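You operate a simulated robot arm through the tools that you are given. There is no shell and no other tool. Be economical: measure what you need, move in short steps, check, and stop when the job is done.

You are at the controls of a simulated two-armed robot. One attempt, no reset.

TASK
Take the purple grommet and put it in the blue tray. Then take the kit tray labelled "LOT 20" from the top of the kitting bench and leave it on the work table. Then put the collar nut from the top of the dark table in the black drip tray there. Then pull the tools drawer open. Do these in the order given. Set down upright: collar nut.

The check looks at the end state, three seconds after you hand in, the way a careful person would. Anything else that was tipped, shoved, dropped, spilled or broken makes it a failure.

THE ROBOT
Two 7-joint arms with two-finger parallel grippers on one trunk, on a base that drives. Base frame: it is fixed to the floor where the robot stands at the start and does not move with it; the origin is under the middle of the robot, x ahead of it, y to its left, z up; the surface under the hand at the start is at about z = 0.88. Lengths are in m, angles in degrees, forces in N, time in s.
The left shoulder is at the start at [0.02, 0.138, 1.225], the right one opposite. With the tool pointing down near the work surface each hand reaches from about 0.1 to 0.5 m from the robot's upright axis, wherever it stands, measured 20 degrees to its own side. Places, roughly: blue tray [0.25, 0, 1]; collar nut [6.5, 0.25, 0.75]; drip tray (15x16x9 cm) [6.8, 0.3, 0.8]; kit tray [-0.5, 0.25, 1]; purple grommet (5x5x3 cm) [0.5, 0, 0.9]; tools drawer [0.4, -2, 0.6]; work table [0.1, -1.8, 0.8]. Payload 1.57 kg a hand.
The TCP of each hand is the grasp point between the finger pads, 0.03 m short of the fingertips. In the tool frame z runs along the fingers and y along their closing line. The gripper opens to 0.08 m. The fingers are 0.017 m wide and 0.012 m thick; the gripper's body (0.04 by 0.082 m) begins 0.08 m behind the TCP.
Orientation is that of the tool frame in the base frame, as a unit quaternion [x, y, z, w]. With the fingers straight down and closing along the base's y, the tool's x points along the base's -x, its y along +y and its z along -z.

THE INTERFACE
- The arms move only by the tool move_arm. It takes "left_motion", "right_motion" or both (then of equal length, played together; a hand with none holds still); each is a list of rows, each a list of 7 numbers: the turn, a rotation vector about the tool's x, y, z in degrees, then the shift along the tool's x, y, z in m, then the gripper command, from -1 (fully open) to 1 (shut), values between in proportion. In form: [[wx, wy, wz, dx, dy, dz, claw], ...]. A call has 1 to 20 rows; each row shifts and turns the commanded pose from where the row before left it, along the tool's axes as they then stand. A row lasts 0.2 s, in which the tool goes at most 0.05 m and 8.6 degrees; a call with a longer step from one row to the next is refused whole, and so is a gripper value outside its range. A pose out of reach is approached as far as the arm can. The call stops where the force on the tool passes 40 N (or 10 N more than at its start, if that is more) or the arm is blocked; 0.2 s more then pass. The fingers move at their own pace (about 0.045 m/s each) and stop on an object; they squeeze with about 43 N. The grip force told is the motor's: it shows also when the fingers shut on nothing. Time passes only in rows, and 0.2 s behind the last, so rows that do not move let the fingers close. The reply holds the time, the measured pose of the TCP, the force on the tool along the base axes, the opening and the grip force, in the units named above and with some noise, with the torque about the TCP (base axes, N m) and any sound that the robot's microphone picked up.
- Cameras (640 x 400 px; columns grow to the right, rows downward): "scene" is now at [0.1569, 0.0607, 1.0963]; the picture's right is [0.73, -0.68, 0.00], its down [-0.46, -0.49, -0.74] and it looks along [0.50, 0.54, -0.67] (base axes); focal length 214 px, centre (320, 200). "left" rides on the left gripper at [0.072, 0.007, -0.122] in its tool frame; the picture's right is [-0.09, 1.00, 0.00], its down [-0.84, -0.08, -0.54] and it looks along [-0.54, -0.05, 0.84] (tool axes); focal length 238 px, centre (320, 200). "right" rides on the right gripper at [0.072, -0.007, -0.122] in its tool frame; the picture's right is [0.09, 1.00, 0.00], its down [-0.84, 0.08, -0.54] and it looks along [-0.54, 0.05, 0.84] (tool axes); focal length 238 px, centre (320, 200). There is no depth. A picture from a camera that has moved, and an enlarged one, comes with that camera's place and axes in the base frame and with its lens.
- capture(camera): a new picture of that camera. The clock stands still meanwhile.
- move_column(by): slides the trunk up (or, below 0, down) by that many m; the arms and the scene camera ride with it, the base frame stays. It gives what a move gives, with no picture.
- base_move(legs): drives the robot by 1 to 6 legs, each [ahead, left, turn to the left] in m, m and degrees, along the robot's own axes; the way and the turn of a leg run together, so that a leg with both is an arc; at most 1.5 m and 180 degrees a leg. The arms and the cameras ride along, it lands a little off, and it stops where it bumps. It gives what a move gives.
- head_to(pan, tilt): turns the head with the scene camera to pan (to the left, within 60 degrees either way) and tilt (down, from -29 to 69), counted from straight ahead of the robot. It gives what a move gives.
- zoom(camera, box): a new picture of the part [left, top, right, bottom] of that camera's present view, enlarged. The clock stands still meanwhile.
- finish_job(): hands the job in; it is judged then, once.

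Go step by step. Nothing tells you exact positions but the pictures and the camera data: compare them with the known pose of the tool, close in by small moves and look again before you grip or let go. The budget is 165 turns and 122 pictures, counting those below and the enlarged ones. Unless the task says otherwise, let go and move clear before handing in, and close with one line.

The tools are called after "Emit:" as a command line: name --argument value ..., lists and objects as JSON in quotes. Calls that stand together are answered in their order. move_arm: Moves the arms, as the interface text tells. Its arguments: {"type":"object","properties":{"left_motion":{"type":"array","items":{"type":"array","items":{"type":"number"}}},"right_motion":{"type":"array","items":{"type":"array","items":{"type":"number"}}}},"required":[]} The other tools are called the same way: move_column (by) slides the trunk up or down; base_move (legs) drives the base; head_to (pan, tilt) turns the head that bears the scene camera; capture (camera) takes a picture; zoom (camera, box) takes an enlarged picture of a part of a camera's view; finish_job () hands the job in.

At the start:

```text
clock: 0.0
left_position: [0.2223, 0.2966, 1.0598]
left_tool_rot: [0.009, 0.997, 0.012, -0.071]
left_wrist_force: [-1.1, -0.7, 0.0]
left_torque: [0.02, 0.01, 0.03]
left_finger_gap: 0.0801
left_grasp_force: 0.1
right_position: [0.3265, 0.0648, 1.1187]
right_tool_rot: [0.0, 0.994, -0.002, -0.107]
right_wrist_force: [-0.5, 0.3, -1.0]
right_torque: [0.01, -0.02, 0.01]
right_finger_gap: 0.0802
right_grasp_force: 0.1
trunk travel left (down, up): [-0.6, 0.64]
robot x, y, heading: [0.0016, 0.0043, 0.2]
head pan, tilt: [47.1, 42.4]
```

scene: 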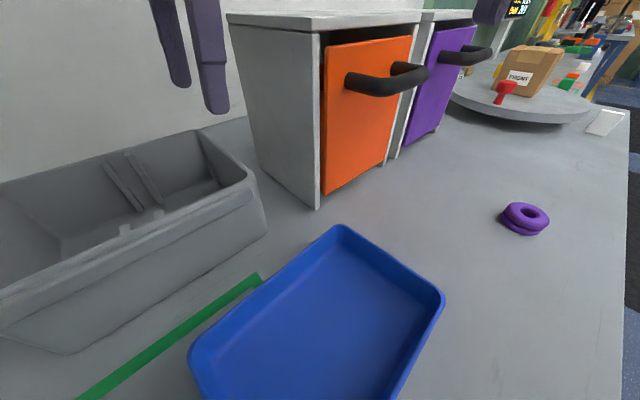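
right: 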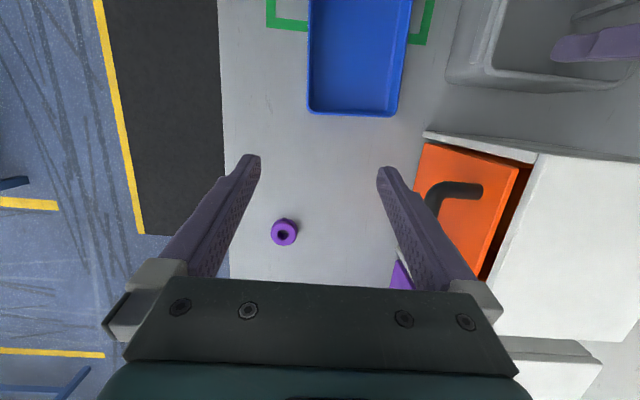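
left: 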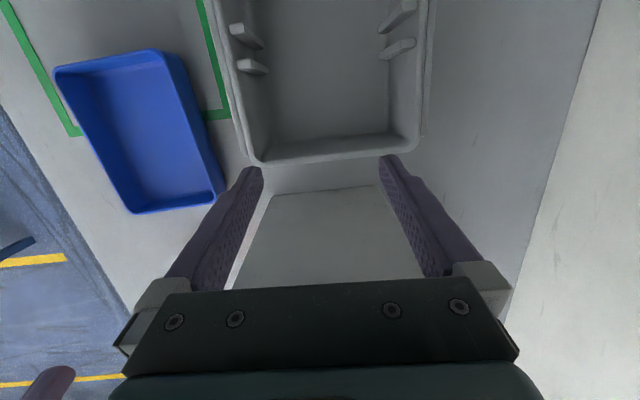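

The grommet works out at about [0.476, 0.02, 0.895] from both views, and the blue tray is centred near [0.2, 0.11]. I'll bring the right tool vertical above the grommet and look again.

Emit:
move_arm --right_motion '[[0, -6.15, 0, 0, 0, 0, -1], [0, -6.15, 0, 0, 0, 0, -1], [0, 0, 0, -0.03, -0.009, 0.022, -1], [0, 0, 0, -0.03, -0.009, 0.022, -1], [0, 0, 0, -0.03, -0.009, 0.022, -1], [0, 0, 0, -0.03, -0.009, 0.022, -1], [0, 0, 0, -0.03, -0.009, 0.022, -1], [0, 0, 0, 0, 0, 0, -1]]'

Emit:
capture --camera "right"

Emit:
capture --camera "scene"

```text
clock: 1.8
left_position: [0.2236, 0.2969, 1.0588]
left_tool_rot: [0.01, 0.997, 0.012, -0.072]
left_wrist_force: [-0.1, -0.7, -0.8]
left_torque: [0.02, 0.01, 0.01]
left_finger_gap: 0.0801
left_grasp_force: 0.0
right_position: [0.4328, 0.0108, 1.0211]
right_tool_rot: [-0.001, 1.0, -0.003, 0.0]
right_wrist_force: [0.4, -0.5, 0.0]
right_torque: [0.0, 0.01, 0.0]
right_finger_gap: 0.08
right_grasp_force: 0.0
right hand out of reach, approached as far as the arm can: row 6, 7
trunk travel left (down, up): [-0.6, 0.64]
robot x, y, heading: [0.0048, -0.0003, 0.1]
head pan, tilt: [47.1, 42.4]
```

```text
118 pictures are left
camera right: at [0.3607, 0.0056, 1.1425], right [-0.1, 1.0, 0.0], down [0.84, 0.08, 0.54], along [0.54, 0.05, -0.84], focal length 238 px, centre (320, 200)
```

right: 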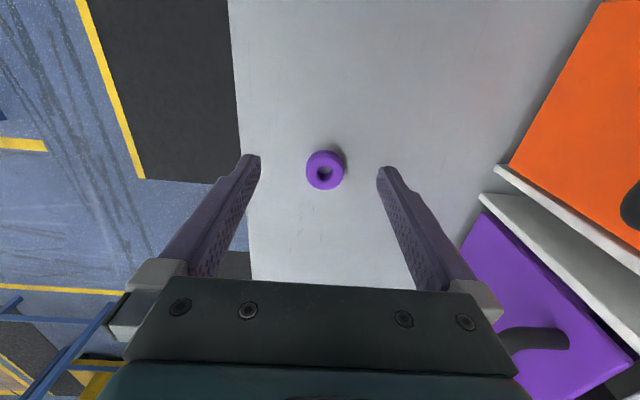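

```text
117 pictures are left
camera scene: at [0.1569, 0.0608, 1.0963], right [0.73, -0.68, 0.0], down [-0.46, -0.49, -0.74], along [0.5, 0.54, -0.67], focal length 214 px, centre (320, 200)
```

scene: 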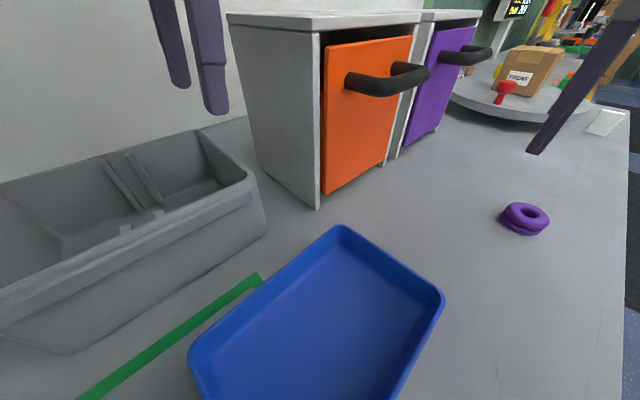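

Straight-down reach falls about 4 cm short of the grommet. Before shifting the base I'll check the floor and the table edge in front of the robot.

Emit:
head_to --pan 0 --tilt 65

Emit:
capture --camera "scene"

Emit:
head_to --pan -60 --tilt 30

Emit:
capture --camera "scene"

```text
clock: 3.0
left_position: [0.2223, 0.2972, 1.0585]
left_tool_rot: [0.009, 0.997, 0.012, -0.074]
left_wrist_force: [0.3, -0.1, -0.7]
left_torque: [-0.02, -0.01, -0.03]
left_finger_gap: 0.0797
left_grasp_force: 0.1
right_position: [0.4322, 0.0109, 1.0213]
right_tool_rot: [-0.001, 1.0, -0.002, -0.001]
right_wrist_force: [0.4, -0.7, -0.3]
right_torque: [0.02, 0.01, 0.03]
right_finger_gap: 0.0799
right_grasp_force: 0.0
trunk travel left (down, up): [-0.6, 0.64]
robot x, y, heading: [-0.0024, -0.0019, 0.1]
head pan, tilt: [0.0, 65.0]
```

```text
116 pictures are left
camera scene: at [0.161, -0.0003, 1.0676], right [0.0, -1.0, 0.0], down [-0.91, 0.0, -0.42], along [0.42, 0.0, -0.91], focal length 214 px, centre (320, 200)
```

scene: 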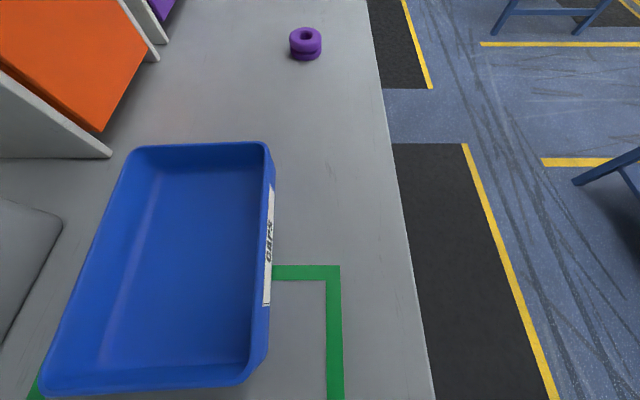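

```text
clock: 4.2
left_position: [0.2225, 0.2958, 1.0593]
left_tool_rot: [0.01, 0.997, 0.012, -0.073]
left_wrist_force: [0.6, 0.5, -0.5]
left_torque: [-0.01, 0.0, 0.0]
left_finger_gap: 0.08
left_grasp_force: 0.0
right_position: [0.4318, 0.0102, 1.0207]
right_tool_rot: [-0.001, 1.0, -0.003, 0.0]
right_wrist_force: [-0.3, -0.7, 0.0]
right_torque: [-0.05, -0.01, 0.0]
right_finger_gap: 0.0801
right_grasp_force: 0.1
trunk travel left (down, up): [-0.6, 0.64]
robot x, y, heading: [-0.0005, 0.0019, -0.2]
head pan, tilt: [-60.0, 30.0]
```

```text
115 pictures are left
camera scene: at [0.1455, -0.0787, 1.1152], right [-0.87, -0.5, 0.0], down [-0.25, 0.43, -0.87], along [0.43, -0.75, -0.5], focal length 214 px, centre (320, 200)
```

scene: 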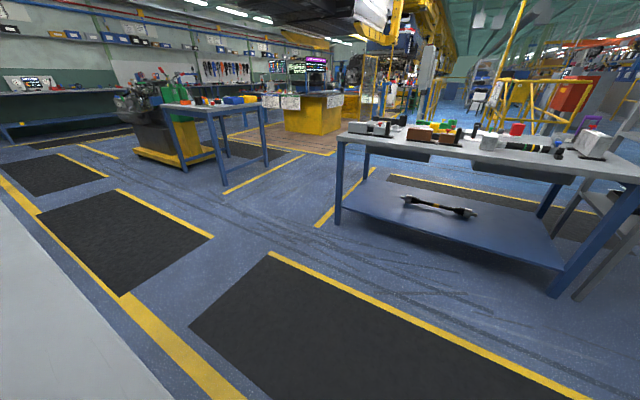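

The bench's right edge runs at about y = -0.08. I'll look left and back to see where the bench ends relative to the robot, because the base needs a small shift.

Emit:
head_to --pan 60 --tilt 20

Emit:
capture --camera "scene"

Emit:
head_to --pan -20 --tilt 69

Emit:
capture --camera "scene"

```text
clock: 6.2
left_position: [0.2223, 0.2982, 1.0599]
left_tool_rot: [0.009, 0.997, 0.012, -0.072]
left_wrist_force: [0.4, -0.7, -0.3]
left_torque: [0.0, 0.02, 0.0]
left_finger_gap: 0.08
left_grasp_force: 0.0
right_position: [0.4323, 0.0105, 1.0213]
right_tool_rot: [-0.001, 1.0, -0.003, 0.0]
right_wrist_force: [0.3, 0.3, -0.3]
right_torque: [0.03, 0.01, -0.01]
right_finger_gap: 0.08
right_grasp_force: 0.2
trunk travel left (down, up): [-0.6, 0.64]
robot x, y, heading: [0.0018, -0.002, 0.1]
head pan, tilt: [60.0, 20.0]
```

```text
114 pictures are left
camera scene: at [0.1469, 0.0802, 1.1313], right [0.87, -0.5, 0.0], down [-0.17, -0.3, -0.94], along [0.47, 0.81, -0.34], focal length 214 px, centre (320, 200)
```

scene: 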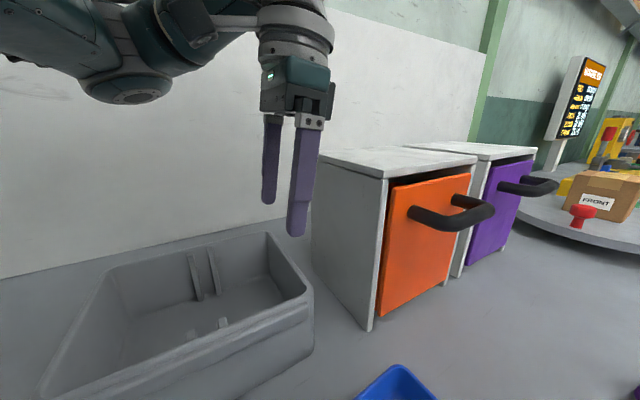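

```text
clock: 7.8
left_position: [0.2215, 0.2968, 1.0589]
left_tool_rot: [0.01, 0.997, 0.012, -0.074]
left_wrist_force: [0.3, -0.1, -0.4]
left_torque: [-0.01, -0.04, 0.01]
left_finger_gap: 0.08
left_grasp_force: 0.0
right_position: [0.4317, 0.0102, 1.0199]
right_tool_rot: [-0.001, 1.0, -0.003, 0.0]
right_wrist_force: [-0.4, 1.1, 0.2]
right_torque: [-0.01, -0.06, 0.03]
right_finger_gap: 0.0798
right_grasp_force: 0.0
trunk travel left (down, up): [-0.6, 0.64]
robot x, y, heading: [-0.0009, 0.0042, 0.2]
head pan, tilt: [-20.0, 68.8]
```

```text
113 pictures are left
camera scene: at [0.1528, -0.0195, 1.0638], right [-0.34, -0.94, 0.0], down [-0.88, 0.32, -0.36], along [0.34, -0.12, -0.93], focal length 214 px, centre (320, 200)
```

scene: 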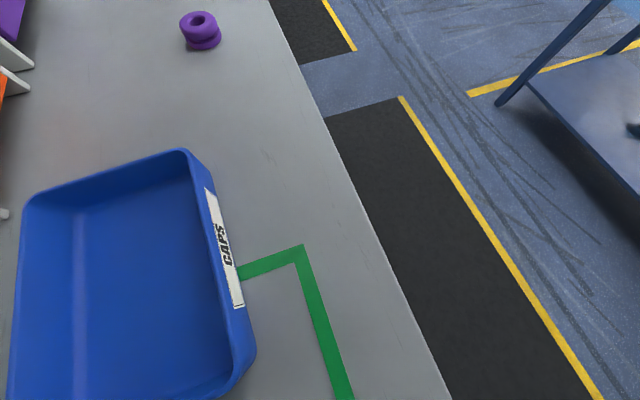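

The bench runs past the robot on both sides, so I'll leave the base where it is and tilt the fingers forward about 20° to gain the missing reach.

Emit:
move_arm --right_motion '[[0, -7, 0, 0, 0, 0, -1], [0, -7, 0, 0, 0, 0, -1], [0, -8, 0, 0, 0, 0, -1], [0, 0, 0, 0, 0, 0, -1]]'

Emit:
capture --camera "right"

```text
clock: 8.8
left_position: [0.2217, 0.2975, 1.0598]
left_tool_rot: [0.01, 0.997, 0.013, -0.073]
left_wrist_force: [-0.1, -0.1, -0.4]
left_torque: [0.02, 0.03, 0.0]
left_finger_gap: 0.0801
left_grasp_force: 0.1
right_position: [0.5025, -0.0016, 1.0342]
right_tool_rot: [-0.003, 0.988, 0.001, 0.157]
right_wrist_force: [0.3, -0.3, -0.2]
right_torque: [0.01, 0.0, 0.01]
right_finger_gap: 0.0797
right_grasp_force: 0.0
right hand out of reach, approached as far as the arm can: row 1, 2, 3
trunk travel left (down, up): [-0.6, 0.64]
robot x, y, heading: [-0.0012, 0.0004, 0.2]
head pan, tilt: [-20.0, 68.8]
```

```text
112 pictures are left
camera right: at [0.3976, -0.0067, 1.1275], right [-0.09, 1.0, -0.03], down [0.63, 0.08, 0.77], along [0.77, 0.06, -0.63], focal length 238 px, centre (320, 200)
```

right: 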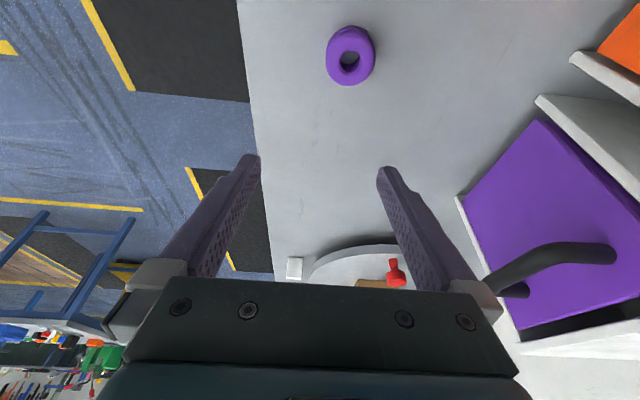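

Reach is good now, and the grommet re-measures at [0.479, 0.022]. I'll move partway down and align.

Emit:
move_arm --right_motion '[[0, 0, 0, 0.024, 0.012, 0.024, -1], [0, 0, 0, 0.0235, 0.012, 0.0236, -1], [0, 0, 0, 0, 0, 0, -1]]'

Emit:
capture --camera "right"

```text
clock: 9.6
left_position: [0.2227, 0.2956, 1.0592]
left_tool_rot: [0.01, 0.997, 0.011, -0.073]
left_wrist_force: [-1.0, -0.1, -0.4]
left_torque: [-0.02, 0.04, 0.0]
left_finger_gap: 0.08
left_grasp_force: 0.0
right_position: [0.4457, 0.0179, 0.9585]
right_tool_rot: [-0.002, 0.987, -0.002, 0.159]
right_wrist_force: [-0.1, 0.9, -0.6]
right_torque: [0.03, 0.02, 0.01]
right_finger_gap: 0.0799
right_grasp_force: 0.0
trunk travel left (down, up): [-0.6, 0.64]
robot x, y, heading: [0.0004, 0.0028, -0.1]
head pan, tilt: [-20.0, 68.8]
```

```text
111 pictures are left
camera right: at [0.3393, 0.013, 1.0519], right [-0.09, 1.0, -0.03], down [0.62, 0.08, 0.78], along [0.78, 0.05, -0.63], focal length 238 px, centre (320, 200)
```

right: 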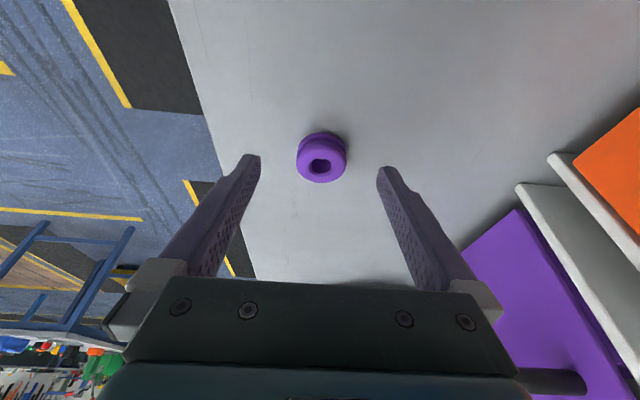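

It's in reach now, with the grommet at [0.475, 0.022]. I'll go the last 4 cm down and close.

Emit:
move_arm --right_motion '[[0, 0, 0, -0.0126, 0.004, 0.0, -1], [0, 0, 0, 0, 0, 0.024, -1], [0, 0, 0, 0, 0, 0.0235, -1], [0, 0, 0, 0, 0, 0, -1]]'

Emit:
capture --camera "right"

```text
clock: 10.6
left_position: [0.2233, 0.2966, 1.0595]
left_tool_rot: [0.009, 0.997, 0.012, -0.073]
left_wrist_force: [-0.7, -0.6, 0.2]
left_torque: [0.03, 0.0, 0.01]
left_finger_gap: 0.0799
left_grasp_force: 0.1
right_position: [0.4735, 0.0199, 0.9175]
right_tool_rot: [-0.001, 0.987, -0.003, 0.16]
right_wrist_force: [-0.4, -0.1, -0.1]
right_torque: [-0.01, 0.02, 0.0]
right_finger_gap: 0.0799
right_grasp_force: 0.1
trunk travel left (down, up): [-0.6, 0.64]
robot x, y, heading: [0.0003, -0.0, 0.4]
head pan, tilt: [-20.0, 68.8]
```

```text
110 pictures are left
camera right: at [0.3673, 0.0145, 1.0104], right [-0.09, 1.0, -0.03], down [0.62, 0.08, 0.78], along [0.78, 0.05, -0.63], focal length 238 px, centre (320, 200)
```

right: 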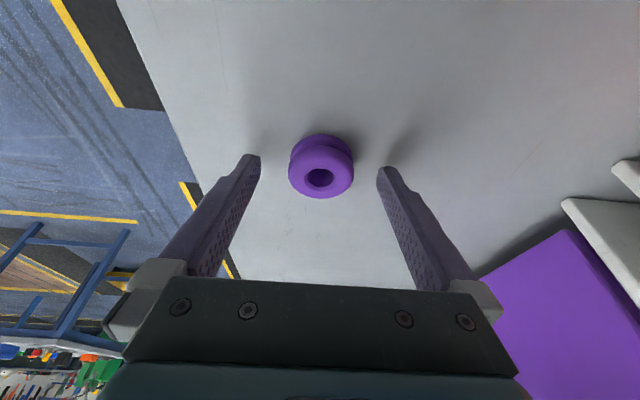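

The fingers straddle the grommet, so I'll close and lift.

Emit:
move_arm --right_motion '[[0, 0, 0, 0, 0, 0, 1], [0, 0, 0, 0, 0, 0, 1], [0, 0, 0, 0, 0, 0, 1], [0, 0, 0, 0, 0, 0, 1], [0, 0, 0, 0, 0, 0, 1]]'

Emit:
move_arm --right_motion '[[0, 0, 0, 0, 0, -0.02, 1], [0, 0, 0, 0, 0, -0.03, 1], [0, 0, 0, 0.01, 0, -0.04, 1], [0, 0, 0, 0, 0, 0, 1]]'

Emit:
capture --camera "right"

```text
clock: 11.8
left_position: [0.2226, 0.2962, 1.0597]
left_tool_rot: [0.01, 0.997, 0.012, -0.073]
left_wrist_force: [0.4, -0.1, 0.2]
left_torque: [-0.02, 0.02, 0.04]
left_finger_gap: 0.0798
left_grasp_force: 0.1
right_position: [0.4727, 0.0187, 0.9177]
right_tool_rot: [-0.001, 0.987, -0.002, 0.159]
right_wrist_force: [-0.7, 0.1, 0.7]
right_torque: [0.03, 0.01, -0.02]
right_finger_gap: 0.0409
right_grasp_force: 38.9
trunk travel left (down, up): [-0.6, 0.64]
robot x, y, heading: [0.002, 0.0001, -0.2]
head pan, tilt: [-20.0, 68.8]
```

```text
clock: 12.8
left_position: [0.2227, 0.2957, 1.059]
left_tool_rot: [0.009, 0.997, 0.012, -0.073]
left_wrist_force: [0.3, 0.6, -0.8]
left_torque: [-0.03, -0.05, 0.03]
left_finger_gap: 0.08
left_grasp_force: 0.2
right_position: [0.4351, 0.0187, 1.0004]
right_tool_rot: [-0.001, 0.987, -0.002, 0.16]
right_wrist_force: [-1.1, -0.9, -1.1]
right_torque: [0.0, 0.0, -0.03]
right_finger_gap: 0.04
right_grasp_force: 43.3
trunk travel left (down, up): [-0.6, 0.64]
robot x, y, heading: [-0.0003, 0.0007, -0.2]
head pan, tilt: [-20.0, 68.8]
```

```text
109 pictures are left
camera right: at [0.3288, 0.0141, 1.094], right [-0.09, 1.0, -0.03], down [0.62, 0.08, 0.78], along [0.78, 0.05, -0.63], focal length 238 px, centre (320, 200)
```

right: 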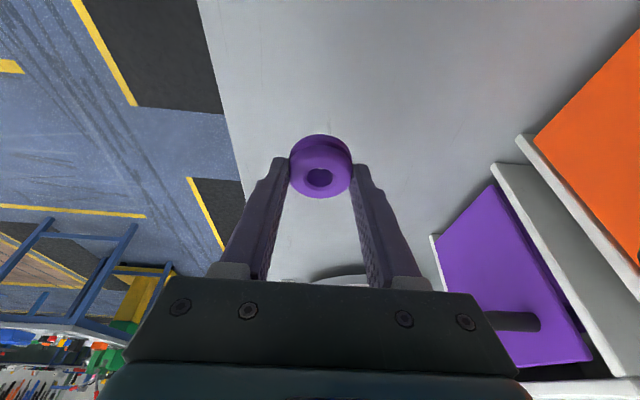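

The grommet is held. I'll straighten the tool and carry it over the tray's middle.

Emit:
move_arm --right_motion '[[0, 6.1, 0, 0.02, 0, 0, 1], [0, 6.1, 0, 0.03, 0, 0, 1], [0, 6.2, 0, 0.03, 0.01, 0, 1], [0, 0, 0, 0.035, 0.018, 0, 1], [0, 0, 0, 0.035, 0.018, 0, 1], [0, 0, 0, 0.035, 0.018, 0, 1], [0, 0, 0, 0.035, 0.018, 0, 1], [0, 0, 0, 0, 0, 0, 1]]'

Emit:
head_to --pan 15 --tilt 65

Emit:
capture --camera "right"

Emit:
capture --camera "scene"

```text
clock: 14.6
left_position: [0.2223, 0.297, 1.0586]
left_tool_rot: [0.01, 0.997, 0.012, -0.073]
left_wrist_force: [-0.1, 0.1, -0.4]
left_torque: [-0.04, -0.03, -0.02]
left_finger_gap: 0.0797
left_grasp_force: 0.0
right_position: [0.2184, 0.1006, 0.9852]
right_tool_rot: [-0.001, 1.0, -0.002, 0.001]
right_wrist_force: [0.2, -0.6, -0.6]
right_torque: [-0.03, -0.02, 0.01]
right_finger_gap: 0.0401
right_grasp_force: 42.9
trunk travel left (down, up): [-0.6, 0.64]
robot x, y, heading: [-0.0001, -0.0017, 0.1]
head pan, tilt: [-20.0, 68.8]
```

```text
clock: 15.6
left_position: [0.2232, 0.2962, 1.059]
left_tool_rot: [0.01, 0.997, 0.012, -0.072]
left_wrist_force: [0.2, 0.0, 0.3]
left_torque: [0.02, 0.01, -0.02]
left_finger_gap: 0.08
left_grasp_force: 0.1
right_position: [0.2173, 0.1017, 0.9849]
right_tool_rot: [0.0, 1.0, 0.0, -0.001]
right_wrist_force: [-7.6, 17.3, -0.3]
right_torque: [-2.17, -0.83, -1.19]
right_finger_gap: 0.0402
right_grasp_force: 43.1
trunk travel left (down, up): [-0.6, 0.64]
robot x, y, heading: [-0.0025, 0.0028, -0.1]
head pan, tilt: [15.0, 65.0]
```

```text
108 pictures are left
camera right: at [0.1461, 0.0966, 1.1081], right [-0.09, 1.0, 0.0], down [0.84, 0.08, 0.54], along [0.54, 0.05, -0.84], focal length 238 px, centre (320, 200)
```

right: 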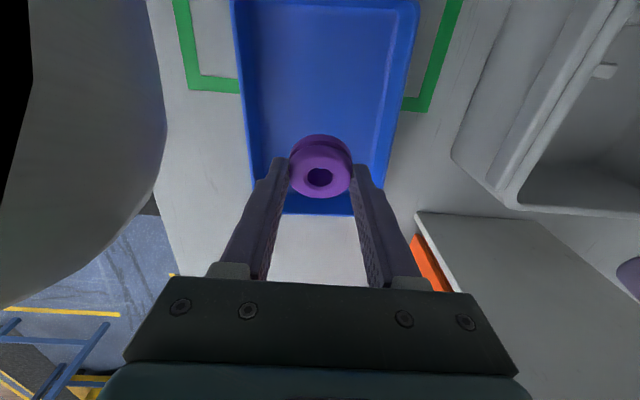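

```text
107 pictures are left
camera scene: at [0.1593, 0.0139, 1.0676], right [0.24, -0.97, 0.0], down [-0.88, -0.21, -0.42], along [0.41, 0.1, -0.91], focal length 214 px, centre (320, 200)
```

scene: 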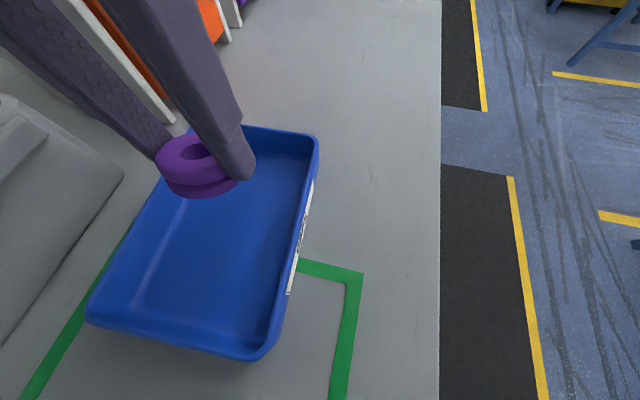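

The head brushed the right hand as it turned, so I'll turn it back. The grommet is over the tray, and I'll lower it next.

Emit:
head_to --pan -15 --tilt 65

Emit:
move_arm --right_motion '[[0, 0, 0, 0, 0, 0.02, 1], [0, 0, 0, 0, 0, 0.02, 1], [0, 0, 0, 0, 0, 0.01, 1], [0, 0, 0, 0, 0, 0, 1]]'

Emit:
capture --camera "right"

Emit:
capture --camera "scene"

```text
clock: 16.5
left_position: [0.223, 0.2965, 1.0593]
left_tool_rot: [0.01, 0.997, 0.012, -0.074]
left_wrist_force: [-0.3, -0.6, -0.7]
left_torque: [0.01, 0.01, 0.01]
left_finger_gap: 0.0799
left_grasp_force: 0.1
right_position: [0.2181, 0.1003, 0.9855]
right_tool_rot: [-0.001, 1.0, -0.003, 0.0]
right_wrist_force: [-1.1, 0.2, -0.3]
right_torque: [-0.05, 0.0, -0.02]
right_finger_gap: 0.0402
right_grasp_force: 42.7
trunk travel left (down, up): [-0.6, 0.64]
robot x, y, heading: [0.0035, -0.0018, 0.1]
head pan, tilt: [-15.0, 65.0]
```

```text
clock: 17.5
left_position: [0.2221, 0.2965, 1.0595]
left_tool_rot: [0.009, 0.997, 0.012, -0.073]
left_wrist_force: [-0.6, 0.6, -1.2]
left_torque: [0.03, 0.0, 0.06]
left_finger_gap: 0.08
left_grasp_force: 0.1
right_position: [0.2176, 0.099, 0.9352]
right_tool_rot: [-0.001, 1.0, -0.003, 0.0]
right_wrist_force: [0.5, -1.0, 0.7]
right_torque: [-0.03, 0.0, 0.0]
right_finger_gap: 0.04
right_grasp_force: 43.0
trunk travel left (down, up): [-0.6, 0.64]
robot x, y, heading: [-0.0021, -0.0, 0.0]
head pan, tilt: [-15.0, 65.0]
```

```text
106 pictures are left
camera right: at [0.1464, 0.0949, 1.0575], right [-0.09, 1.0, 0.0], down [0.84, 0.08, 0.54], along [0.54, 0.05, -0.84], focal length 238 px, centre (320, 200)
```

right: 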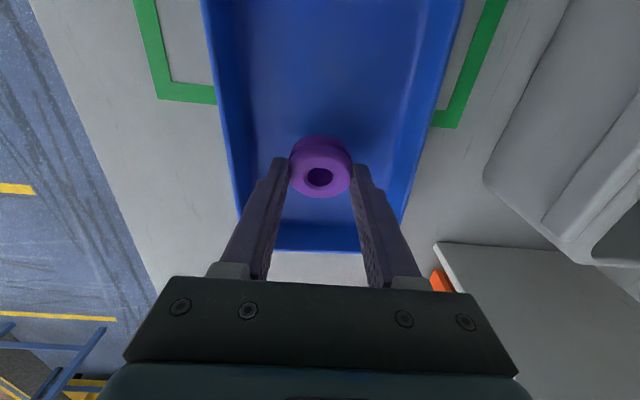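

```text
105 pictures are left
camera scene: at [0.1589, -0.0161, 1.0675], right [-0.26, -0.97, 0.0], down [-0.88, 0.23, -0.42], along [0.41, -0.11, -0.91], focal length 214 px, centre (320, 200)
```

scene: 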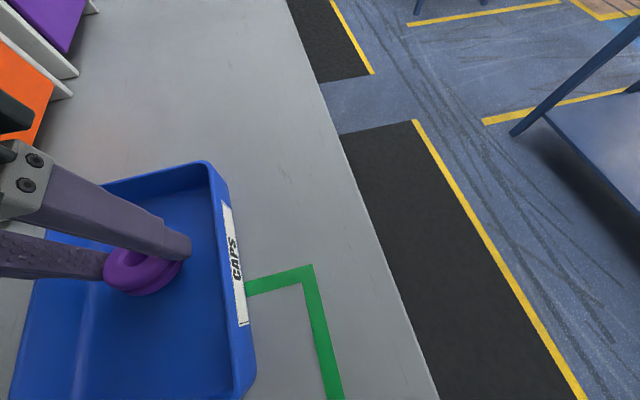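

The grommet is inside the rim with clearance on both sides. I'll lower it a few more millimetres, open partway and lift clear.

Emit:
move_arm --right_motion '[[0, 0, 0, 0, 0, 0.006, 1], [0, 0, 0, 0, 0, 0.003, 1], [0, 0, 0, 0, 0, 0, 1], [0, 0, 0, 0, 0, 0, -0.35], [0, 0, 0, 0, 0, 0, -0.35], [0, 0, 0, 0, 0, 0, -0.35], [0, 0, 0, 0, 0, -0.02, -0.35], [0, 0, 0, 0, 0, -0.04, -0.35], [0, 0, 0, 0, 0, -0.05, -0.35], [0, 0, 0, 0, 0, 0, -0.35]]'

Emit:
capture --camera "right"

```text
clock: 18.2
left_position: [0.2221, 0.2958, 1.0587]
left_tool_rot: [0.01, 0.997, 0.012, -0.074]
left_wrist_force: [0.8, -0.8, 0.0]
left_torque: [0.01, -0.01, -0.02]
left_finger_gap: 0.0799
left_grasp_force: 0.0
right_position: [0.2183, 0.1009, 0.929]
right_tool_rot: [-0.001, 1.0, 0.0, 0.0]
right_wrist_force: [-2.3, -5.9, 19.1]
right_torque: [-0.39, -0.16, -0.09]
right_finger_gap: 0.04
right_grasp_force: 43.2
trunk travel left (down, up): [-0.6, 0.64]
robot x, y, heading: [-0.0016, 0.0005, 0.2]
head pan, tilt: [-15.0, 65.0]
stopped in row 3 (right hand): the force on the tool passed its limit at 45 N (the readings are from after the stop); the commanded pose is now the measured one
```

```text
104 pictures are left
camera right: at [0.1462, 0.0955, 1.0515], right [-0.09, 1.0, 0.0], down [0.84, 0.08, 0.54], along [0.54, 0.05, -0.84], focal length 238 px, centre (320, 200)
```

right: 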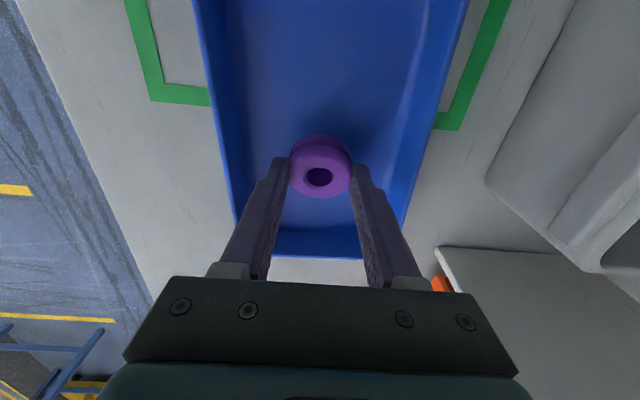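

It's in contact with the tray floor. I'll ease up a hair, open and lift.

Emit:
move_arm --right_motion '[[0, 0, 0, 0, 0, -0.001, 1], [0, 0, 0, 0, 0, 0, -0.35], [0, 0, 0, 0, 0, 0, -0.35], [0, 0, 0, 0, 0, 0, -0.35], [0, 0, 0, 0, 0, -0.02, -0.35], [0, 0, 0, 0, 0, -0.04, -0.35], [0, 0, 0, 0, 0, -0.05, -0.35], [0, 0, 0, 0, 0, -0.05, -0.35], [0, 0, 0, 0, 0, 0, -0.35]]'

Emit:
capture --camera "right"

```text
clock: 20.2
left_position: [0.2229, 0.2963, 1.0589]
left_tool_rot: [0.01, 0.997, 0.012, -0.074]
left_wrist_force: [0.1, 0.7, -0.2]
left_torque: [0.0, 0.0, 0.02]
left_finger_gap: 0.0797
left_grasp_force: 0.1
right_position: [0.2094, 0.0946, 1.0747]
right_tool_rot: [0.003, 0.999, -0.017, -0.034]
right_wrist_force: [0.1, 1.1, 0.8]
right_torque: [-0.01, 0.01, -0.05]
right_finger_gap: 0.054
right_grasp_force: 0.0
trunk travel left (down, up): [-0.6, 0.64]
robot x, y, heading: [-0.0, -0.0018, -0.1]
head pan, tilt: [-15.0, 65.0]
```

```text
103 pictures are left
camera right: at [0.1469, 0.0935, 1.2018], right [-0.09, 1.0, -0.02], down [0.87, 0.09, 0.48], along [0.48, 0.02, -0.88], focal length 238 px, centre (320, 200)
```

right: 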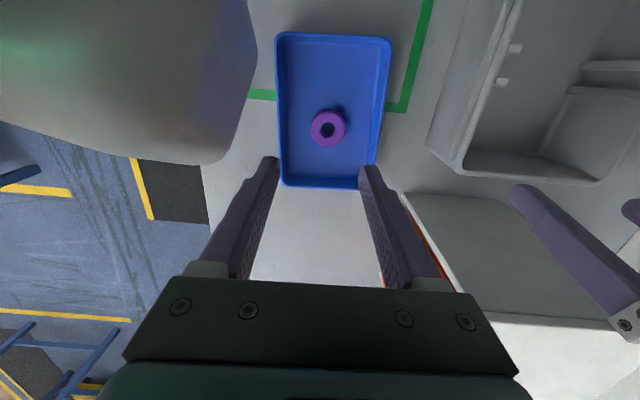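

The grommet sits flat in the blue tray. Next I'll move the right hand aside, sidestep away from the bench and look around for the kit tray.

Emit:
move_arm --right_motion '[[0, 0, 0, -0.02, -0.04, 0, -0.35], [0, 0, 0, -0.02, -0.04, -0.01, -0.35], [0, 0, 0, -0.02, -0.04, -0.02, -0.35], [0, 0, 0, -0.02, -0.04, -0.02, -0.35], [0, 0, 0, 0, -0.04, -0.02, -0.35], [0, 0, 0, 0, 0, 0, -0.35]]'

Emit:
base_move --legs '[[0, -0.5, 0]]'

Emit:
head_to --pan 60 --tilt 35

Emit:
capture --camera "scene"

```text
clock: 21.4
left_position: [0.2215, 0.296, 1.0589]
left_tool_rot: [0.01, 0.997, 0.012, -0.075]
left_wrist_force: [-0.6, -0.5, 0.2]
left_torque: [-0.04, 0.0, -0.02]
left_finger_gap: 0.0797
left_grasp_force: 0.1
right_position: [0.2811, -0.0919, 1.1104]
right_tool_rot: [-0.011, 0.997, -0.014, -0.08]
right_wrist_force: [0.1, 0.1, -0.8]
right_torque: [-0.01, -0.01, -0.02]
right_finger_gap: 0.054
right_grasp_force: 0.1
trunk travel left (down, up): [-0.6, 0.64]
robot x, y, heading: [0.0011, -0.0037, -0.1]
head pan, tilt: [-15.0, 65.0]
stopped in row 6 (right hand): the arm was blocked; the commanded pose is now the measured one
```

```text
clock: 24.4
left_position: [0.2221, -0.2067, 1.0582]
left_tool_rot: [0.009, 0.997, 0.011, -0.074]
left_wrist_force: [0.4, 0.1, 0.9]
left_torque: [0.01, 0.0, 0.01]
left_finger_gap: 0.0801
left_grasp_force: 0.2
right_position: [0.2821, -0.5939, 1.1121]
right_tool_rot: [-0.014, 0.997, -0.014, -0.08]
right_wrist_force: [0.2, 0.0, 0.4]
right_torque: [-0.01, 0.01, 0.02]
right_finger_gap: 0.054
right_grasp_force: 0.0
trunk travel left (down, up): [-0.6, 0.64]
robot x, y, heading: [-0.002, -0.5025, 0.0]
head pan, tilt: [-15.0, 65.0]
```

```text
clock: 25.9
left_position: [0.222, -0.2059, 1.0586]
left_tool_rot: [0.009, 0.997, 0.012, -0.073]
left_wrist_force: [1.1, 0.0, 0.3]
left_torque: [-0.02, -0.01, -0.01]
left_finger_gap: 0.08
left_grasp_force: 0.2
right_position: [0.2817, -0.5934, 1.1114]
right_tool_rot: [-0.013, 0.996, -0.015, -0.082]
right_wrist_force: [-0.6, -0.6, 1.0]
right_torque: [-0.01, 0.0, -0.01]
right_finger_gap: 0.0539
right_grasp_force: 0.0
trunk travel left (down, up): [-0.6, 0.64]
robot x, y, heading: [0.0006, -0.5018, 0.5]
head pan, tilt: [60.0, 35.0]
```

```text
102 pictures are left
camera scene: at [0.1445, -0.4269, 1.1074], right [0.87, -0.5, 0.0], down [-0.29, -0.5, -0.82], along [0.41, 0.71, -0.57], focal length 214 px, centre (320, 200)
```

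scene: 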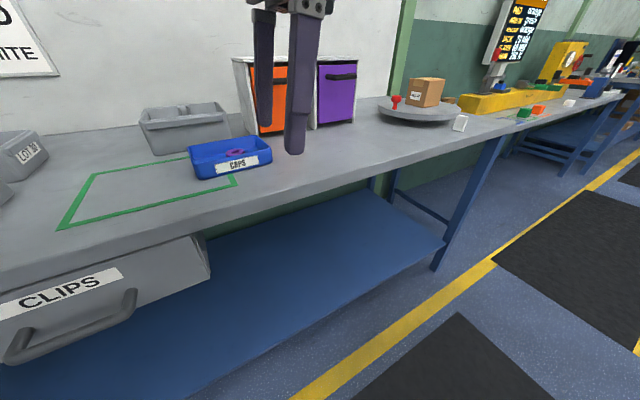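

From here the layout is clear: the bench runs along the wall, and the LOT trays are at its left. I'll turn left 90° to face the bench.

Emit:
base_move --legs '[[0, 0, 90]]'

Emit:
head_to --pan 30 --tilt 30

Emit:
capture --camera "scene"

```text
clock: 30.1
left_position: [-0.2942, -0.28, 1.0588]
left_tool_rot: [-0.696, 0.715, -0.044, -0.061]
left_wrist_force: [0.1, 0.1, -0.2]
left_torque: [-0.01, -0.02, 0.0]
left_finger_gap: 0.0801
left_grasp_force: 0.1
right_position: [0.0939, -0.2224, 1.1109]
right_tool_rot: [0.711, -0.699, 0.067, 0.046]
right_wrist_force: [-0.3, 0.2, -0.2]
right_torque: [0.01, 0.01, -0.03]
right_finger_gap: 0.0537
right_grasp_force: 0.1
trunk travel left (down, up): [-0.6, 0.64]
robot x, y, heading: [0.0037, -0.5038, 89.7]
head pan, tilt: [60.0, 35.0]
```

```text
clock: 31.0
left_position: [-0.2945, -0.2785, 1.0592]
left_tool_rot: [-0.695, 0.715, -0.043, -0.062]
left_wrist_force: [-0.8, -0.4, 0.2]
left_torque: [0.02, 0.0, 0.01]
left_finger_gap: 0.0801
left_grasp_force: 0.0
right_position: [0.0948, -0.2226, 1.1103]
right_tool_rot: [0.71, -0.699, 0.067, 0.048]
right_wrist_force: [-0.4, 0.0, 0.0]
right_torque: [0.0, -0.02, 0.02]
right_finger_gap: 0.054
right_grasp_force: 0.0
trunk travel left (down, up): [-0.6, 0.64]
robot x, y, heading: [0.0022, -0.5034, 89.5]
head pan, tilt: [30.0, 30.0]
```

```text
101 pictures are left
camera scene: at [-0.043, -0.325, 1.1152], right [0.87, 0.49, 0.0], down [0.25, -0.44, -0.87], along [-0.43, 0.75, -0.5], focal length 214 px, centre (320, 200)
```

scene: 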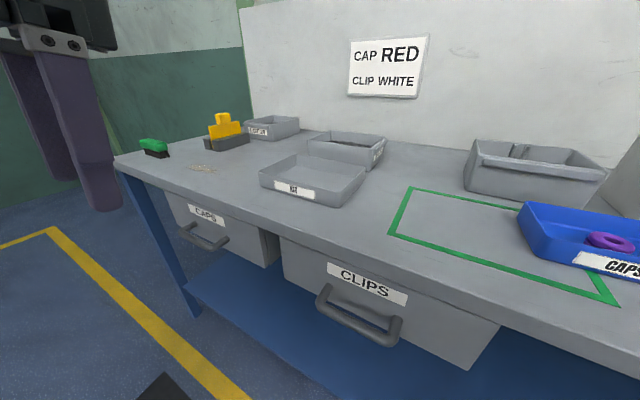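

There are several grey trays here, so I'll zoom in to read the labels.

Emit:
zoom --camera "scene" --box '[190, 100, 410, 230]'

```text
2.91 times, centred on (300, 165) of scene
camera zoom: at [-0.043, -0.325, 1.1152], right [0.87, 0.49, 0.0], down [0.25, -0.44, -0.87], along [-0.43, 0.75, -0.5], focal length 624 px, centre (378, 302)
```

zoom: 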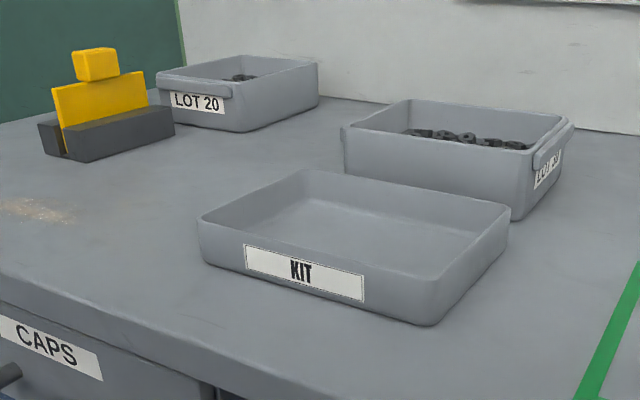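

The far-left tray reads LOT 20, and the other one's label is side-on. I'll drive left to get a squarer view of both.

Emit:
base_move --legs '[[0, 0.6, 0]]'

Emit:
head_to --pan 0 --tilt 30

Emit:
capture --camera "scene"

```text
clock: 34.4
left_position: [-0.8848, -0.2648, 1.0588]
left_tool_rot: [-0.69, 0.72, -0.043, -0.062]
left_wrist_force: [0.0, -0.2, -0.3]
left_torque: [-0.02, -0.04, -0.01]
left_finger_gap: 0.0801
left_grasp_force: 0.0
right_position: [-0.4956, -0.2139, 1.1101]
right_tool_rot: [-0.704, 0.705, -0.067, -0.049]
right_wrist_force: [0.6, 0.4, 0.0]
right_torque: [0.01, -0.02, 0.02]
right_finger_gap: 0.0536
right_grasp_force: 0.1
trunk travel left (down, up): [-0.6, 0.64]
robot x, y, heading: [-0.5954, -0.4938, 88.4]
head pan, tilt: [30.0, 30.0]
```

```text
clock: 35.3
left_position: [-0.8851, -0.2641, 1.0581]
left_tool_rot: [-0.69, 0.72, -0.043, -0.061]
left_wrist_force: [-0.3, -0.3, 0.2]
left_torque: [0.02, -0.02, -0.04]
left_finger_gap: 0.08
left_grasp_force: 0.1
right_position: [-0.4952, -0.2153, 1.1116]
right_tool_rot: [-0.705, 0.705, -0.066, -0.049]
right_wrist_force: [-0.5, 0.1, -0.2]
right_torque: [-0.01, 0.01, 0.04]
right_finger_gap: 0.0538
right_grasp_force: 0.1
trunk travel left (down, up): [-0.6, 0.64]
robot x, y, heading: [-0.5911, -0.4924, 88.9]
head pan, tilt: [0.0, 30.0]
```

```text
99 pictures are left
camera scene: at [-0.5896, -0.3035, 1.1152], right [1.0, -0.02, 0.0], down [-0.01, -0.5, -0.87], along [0.02, 0.87, -0.5], focal length 214 px, centre (320, 200)
```

scene: 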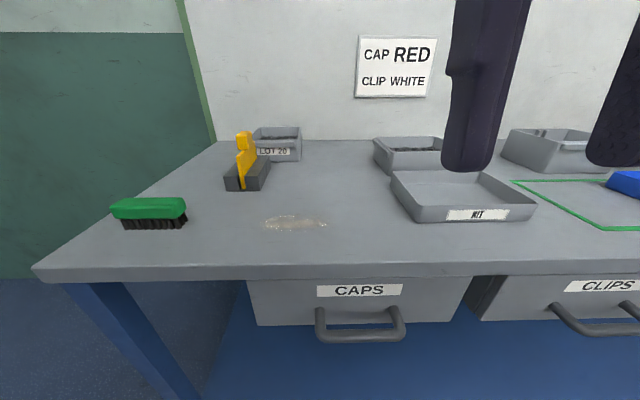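

Emit:
zoom --camera "scene" --box '[210, 110, 330, 185]'

Emit:
base_move --legs '[[0, -0.9, 0]]'

Emit:
head_to --pan 45 --tilt 25

Emit:
capture --camera "scene"

```text
5.33 times, centred on (270, 148) of scene
camera zoom: at [-0.5896, -0.3035, 1.1152], right [1.0, -0.02, 0.0], down [-0.01, -0.5, -0.87], along [0.02, 0.87, -0.5], focal length 1144 px, centre (587, 480)
```

zoom: 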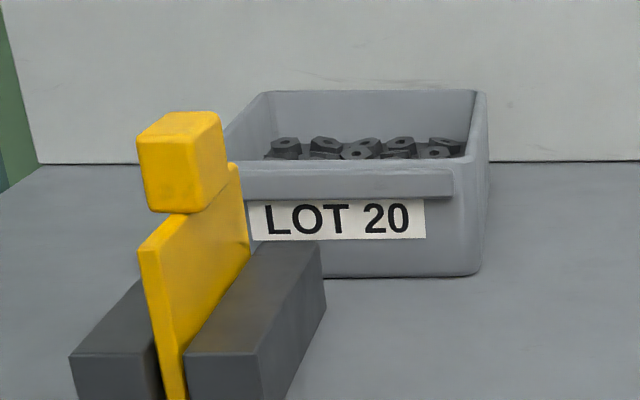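

```text
clock: 40.0
left_position: [-0.0011, -0.2889, 1.0593]
left_tool_rot: [-0.682, 0.727, -0.041, -0.063]
left_wrist_force: [0.3, 0.8, 1.0]
left_torque: [0.0, -0.02, 0.01]
left_finger_gap: 0.08
left_grasp_force: 0.0
right_position: [0.3889, -0.2469, 1.1104]
right_tool_rot: [-0.697, 0.712, -0.066, -0.048]
right_wrist_force: [0.1, -0.4, -1.0]
right_torque: [0.0, -0.01, 0.02]
right_finger_gap: 0.0541
right_grasp_force: 0.1
trunk travel left (down, up): [-0.6, 0.64]
robot x, y, heading: [0.2851, -0.5243, 87.3]
head pan, tilt: [0.0, 30.0]
```

```text
clock: 41.1
left_position: [-0.0021, -0.288, 1.059]
left_tool_rot: [-0.681, 0.728, -0.042, -0.063]
left_wrist_force: [0.0, 0.0, 0.3]
left_torque: [0.02, -0.02, 0.03]
left_finger_gap: 0.0801
left_grasp_force: 0.1
right_position: [0.388, -0.2474, 1.1117]
right_tool_rot: [-0.697, 0.712, -0.066, -0.049]
right_wrist_force: [-0.1, 0.4, -0.2]
right_torque: [0.01, 0.0, -0.03]
right_finger_gap: 0.054
right_grasp_force: 0.0
trunk travel left (down, up): [-0.6, 0.64]
robot x, y, heading: [0.2859, -0.5234, 87.5]
head pan, tilt: [45.0, 25.0]
```

```text
97 pictures are left
camera scene: at [0.227, -0.3564, 1.1232], right [0.74, 0.67, 0.0], down [0.28, -0.31, -0.91], along [-0.61, 0.67, -0.42], focal length 214 px, centre (320, 200)
```

scene: 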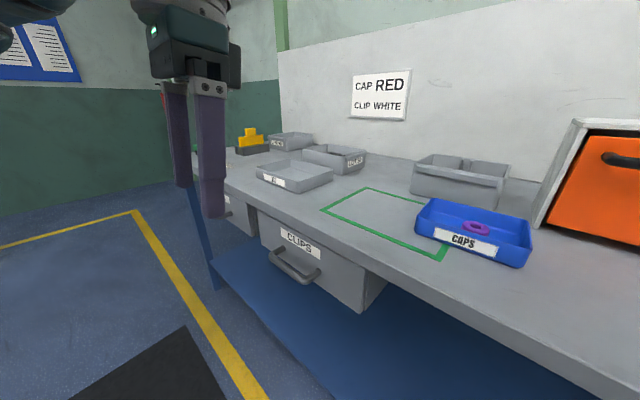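

Emit:
zoom --camera "scene" --box '[240, 115, 400, 215]'

```text
4.00 times, centred on (320, 165) of scene
camera zoom: at [0.227, -0.3564, 1.1232], right [0.74, 0.67, 0.0], down [0.28, -0.31, -0.91], along [-0.61, 0.67, -0.42], focal length 858 px, centre (320, 340)
```

zoom: 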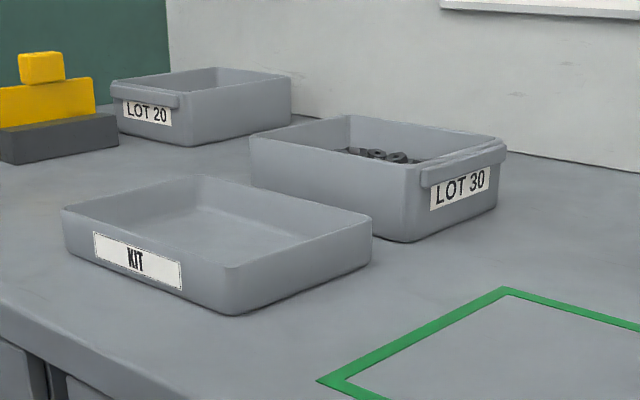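

LOT 20 is the far-left tray: label at about [-0.72, 0.344, 0.918], 6 cm high and holding nuts, so it needs a level two-handed lift. I need to know how close the robot can get to the bench, so I'll tilt a wrist camera back at its own body.

Emit:
move_arm --right_motion '[[0, 8, 0, -0.01, 0, -0.02, -0.35], [0, 8, 0, 0, 0, -0.03, -0.35], [0, 8, 0, 0, 0, -0.03, -0.35], [0, 8, 0, 0, 0, -0.03, -0.35], [0, 8, 0, 0, 0, -0.02, -0.35], [0, 0, 0, 0, 0, 0, -0.35]]'

Emit:
capture --camera "right"

```text
clock: 41.8
left_position: [-0.0022, -0.2889, 1.06]
left_tool_rot: [-0.682, 0.727, -0.042, -0.063]
left_wrist_force: [1.0, 0.5, -0.2]
left_torque: [0.01, 0.01, 0.03]
left_finger_gap: 0.0801
left_grasp_force: 0.1
right_position: [0.3901, -0.2477, 1.091]
right_tool_rot: [-0.648, 0.671, -0.254, -0.257]
right_wrist_force: [0.6, -0.8, -0.7]
right_torque: [0.02, 0.02, -0.02]
right_finger_gap: 0.0541
right_grasp_force: 0.1
right hand out of reach, approached as far as the arm can: row 3
trunk travel left (down, up): [-0.6, 0.64]
robot x, y, heading: [0.2826, -0.5273, 87.4]
head pan, tilt: [45.0, 25.0]
stopped in row 3 (right hand): the arm was blocked; the commanded pose is now the measured one
```

```text
95 pictures are left
camera right: at [0.3975, -0.2173, 1.2303], right [-1.0, -0.04, 0.06], down [-0.05, 0.99, -0.17], along [-0.05, -0.17, -0.98], focal length 238 px, centre (320, 200)
```

right: 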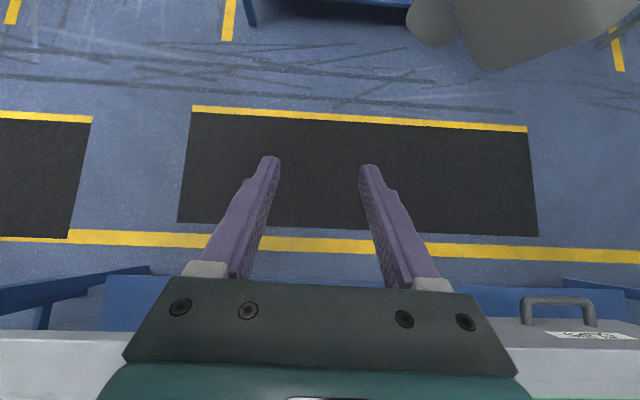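

The robot is a suspended torso with no base on the floor, so it can hang over the bench as it did at the start. I'll make both tools vertical, raise the trunk, and drive to stand in front of the LOT 20 tray.

Emit:
move_arm --left_motion '[[0, -4.3, 0, 0, 0, 0, -1], [0, -4.3, 0, 0, 0, 0, -1], [0, 0, 0, 0, 0, 0, -1], [0, 0, 0, 0, 0, 0, -1], [0, 0, 0, 0, 0, 0, -1], [0, 0, 0, 0, 0, 0, -1]]' --right_motion '[[0, -8.4, 0, 0, 0, 0, -1], [0, -8.5, 0, 0, 0, 0, -1], [0, -8.5, 0, 0, 0, 0, -1], [0, -8.5, 0, 0, 0, 0, -1], [0, -8.5, 0, 0, 0, 0, -1], [0, 0, 0, 0, 0, 0, -1]]'

Emit:
move_column --by 0.1

Emit:
base_move --legs '[[0, 0, 2.6], [0, 0.99, 0]]'

Emit:
head_to --pan 0 --tilt 40

Emit:
capture --camera "scene"

```text
clock: 43.2
left_position: [-0.0016, -0.2906, 1.0567]
left_tool_rot: [-0.683, 0.731, 0.007, -0.011]
left_wrist_force: [0.9, 0.3, -0.1]
left_torque: [0.0, 0.0, -0.02]
left_finger_gap: 0.08
left_grasp_force: 0.0
right_position: [0.3927, -0.2505, 1.0816]
right_tool_rot: [-0.692, 0.722, -0.022, -0.006]
right_wrist_force: [0.1, -0.2, -0.3]
right_torque: [0.02, 0.01, 0.01]
right_finger_gap: 0.0802
right_grasp_force: 0.1
trunk travel left (down, up): [-0.6, 0.64]
robot x, y, heading: [0.2849, -0.5264, 87.2]
head pan, tilt: [45.0, 25.0]
```

```text
clock: 44.5
left_position: [-0.0016, -0.2899, 1.1567]
left_tool_rot: [-0.683, 0.73, 0.007, -0.011]
left_wrist_force: [0.4, 0.0, -0.9]
left_torque: [-0.02, 0.01, 0.04]
left_finger_gap: 0.0801
left_grasp_force: 0.0
right_position: [0.3931, -0.2503, 1.1811]
right_tool_rot: [-0.693, 0.72, -0.021, -0.005]
right_wrist_force: [0.2, -0.5, -0.3]
right_torque: [-0.01, -0.01, 0.02]
right_finger_gap: 0.0802
right_grasp_force: 0.1
trunk travel left (down, up): [-0.7, 0.54]
robot x, y, heading: [0.2838, -0.5229, 87.3]
head pan, tilt: [45.0, 25.0]
```

```text
clock: 50.0
left_position: [-0.9941, -0.3015, 1.1571]
left_tool_rot: [-0.698, 0.716, 0.007, -0.011]
left_wrist_force: [0.4, 0.3, 1.3]
left_torque: [0.0, 0.01, 0.0]
left_finger_gap: 0.0802
left_grasp_force: 0.1
right_position: [-0.6032, -0.246, 1.1809]
right_tool_rot: [0.71, -0.703, 0.021, 0.005]
right_wrist_force: [0.6, -0.3, -0.1]
right_torque: [0.0, -0.01, 0.03]
right_finger_gap: 0.08
right_grasp_force: 0.1
trunk travel left (down, up): [-0.7, 0.54]
robot x, y, heading: [-0.6965, -0.5225, 90.0]
head pan, tilt: [45.0, 25.0]
```

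```text
clock: 51.1
left_position: [-0.995, -0.3026, 1.157]
left_tool_rot: [-0.698, 0.716, 0.006, -0.011]
left_wrist_force: [-0.4, 0.2, -0.1]
left_torque: [0.01, 0.04, 0.0]
left_finger_gap: 0.08
left_grasp_force: 0.0
right_position: [-0.6039, -0.2475, 1.1806]
right_tool_rot: [0.711, -0.703, 0.022, 0.005]
right_wrist_force: [-0.5, 0.7, -0.1]
right_torque: [0.04, -0.01, 0.03]
right_finger_gap: 0.0803
right_grasp_force: 0.1
trunk travel left (down, up): [-0.7, 0.54]
robot x, y, heading: [-0.7006, -0.5249, 89.9]
head pan, tilt: [0.0, 40.0]
```

```text
94 pictures are left
camera scene: at [-0.6985, -0.3388, 1.1999], right [1.0, 0.0, 0.0], down [0.0, -0.64, -0.77], along [0.0, 0.77, -0.64], focal length 214 px, centre (320, 200)
```

scene: 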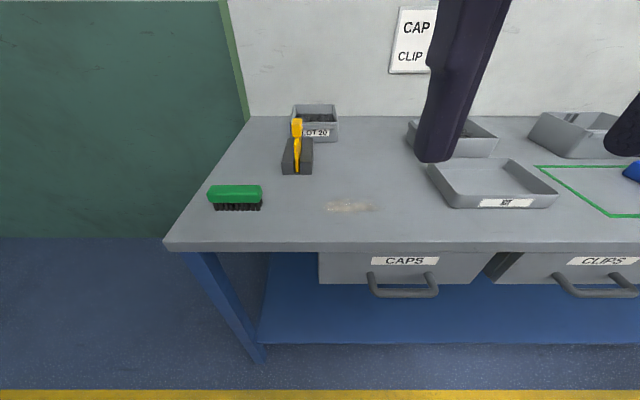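

The fixture in front of the tray tops out near z = 1.0, and everything of mine will pass above it. I'll drive forward over the bench in two steps and look.

Emit:
base_move --legs '[[0.3, 0.015, 0], [0.25, 0, 0]]'

Emit:
head_to --pan 0 --tilt 62

Emit:
capture --camera "scene"

Emit:
capture --camera "right"

```text
clock: 54.7
left_position: [-1.0088, 0.2573, 1.156]
left_tool_rot: [-0.699, 0.715, 0.006, -0.012]
left_wrist_force: [-0.4, 0.4, 0.4]
left_torque: [-0.02, 0.01, 0.0]
left_finger_gap: 0.0799
left_grasp_force: 0.2
right_position: [-0.616, 0.3129, 1.1813]
right_tool_rot: [0.711, -0.703, 0.022, 0.005]
right_wrist_force: [0.5, -0.5, -0.1]
right_torque: [0.01, 0.01, 0.01]
right_finger_gap: 0.0799
right_grasp_force: 0.1
trunk travel left (down, up): [-0.7, 0.54]
robot x, y, heading: [-0.7142, 0.037, 90.1]
head pan, tilt: [0.0, 40.0]
```

```text
clock: 55.5
left_position: [-1.0076, 0.2573, 1.1567]
left_tool_rot: [-0.698, 0.716, 0.006, -0.012]
left_wrist_force: [-0.4, -0.1, 0.1]
left_torque: [0.02, -0.02, 0.01]
left_finger_gap: 0.08
left_grasp_force: 0.1
right_position: [-0.6164, 0.313, 1.18]
right_tool_rot: [0.71, -0.703, 0.022, 0.005]
right_wrist_force: [0.5, 0.3, 0.5]
right_torque: [0.0, 0.01, 0.01]
right_finger_gap: 0.08
right_grasp_force: 0.1
trunk travel left (down, up): [-0.7, 0.54]
robot x, y, heading: [-0.7089, 0.0393, 89.8]
head pan, tilt: [0.0, 62.0]
```

```text
93 pictures are left
camera scene: at [-0.712, 0.2006, 1.1709], right [1.0, 0.0, 0.0], down [0.0, -0.88, -0.47], along [0.0, 0.47, -0.88], focal length 214 px, centre (320, 200)
```

scene: 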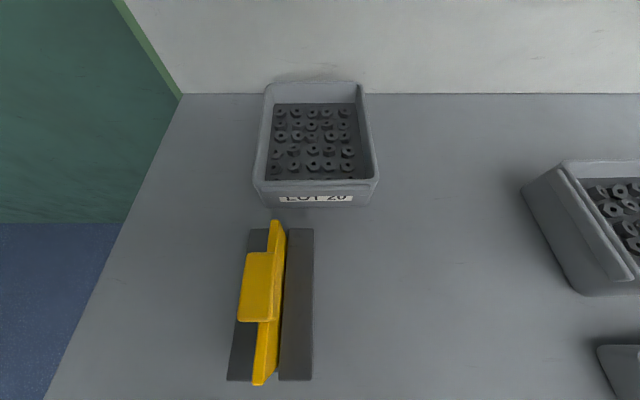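

```text
92 pictures are left
camera right: at [-0.6111, 0.2475, 1.3052], right [-0.99, -0.1, -0.02], down [-0.1, 0.86, 0.51], along [-0.03, 0.51, -0.86], focal length 238 px, centre (320, 200)
```

right: 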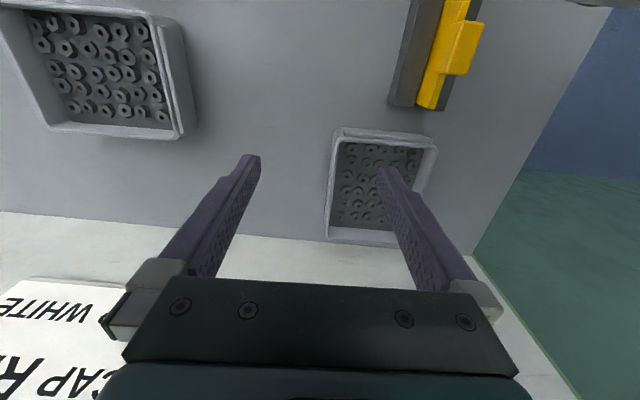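

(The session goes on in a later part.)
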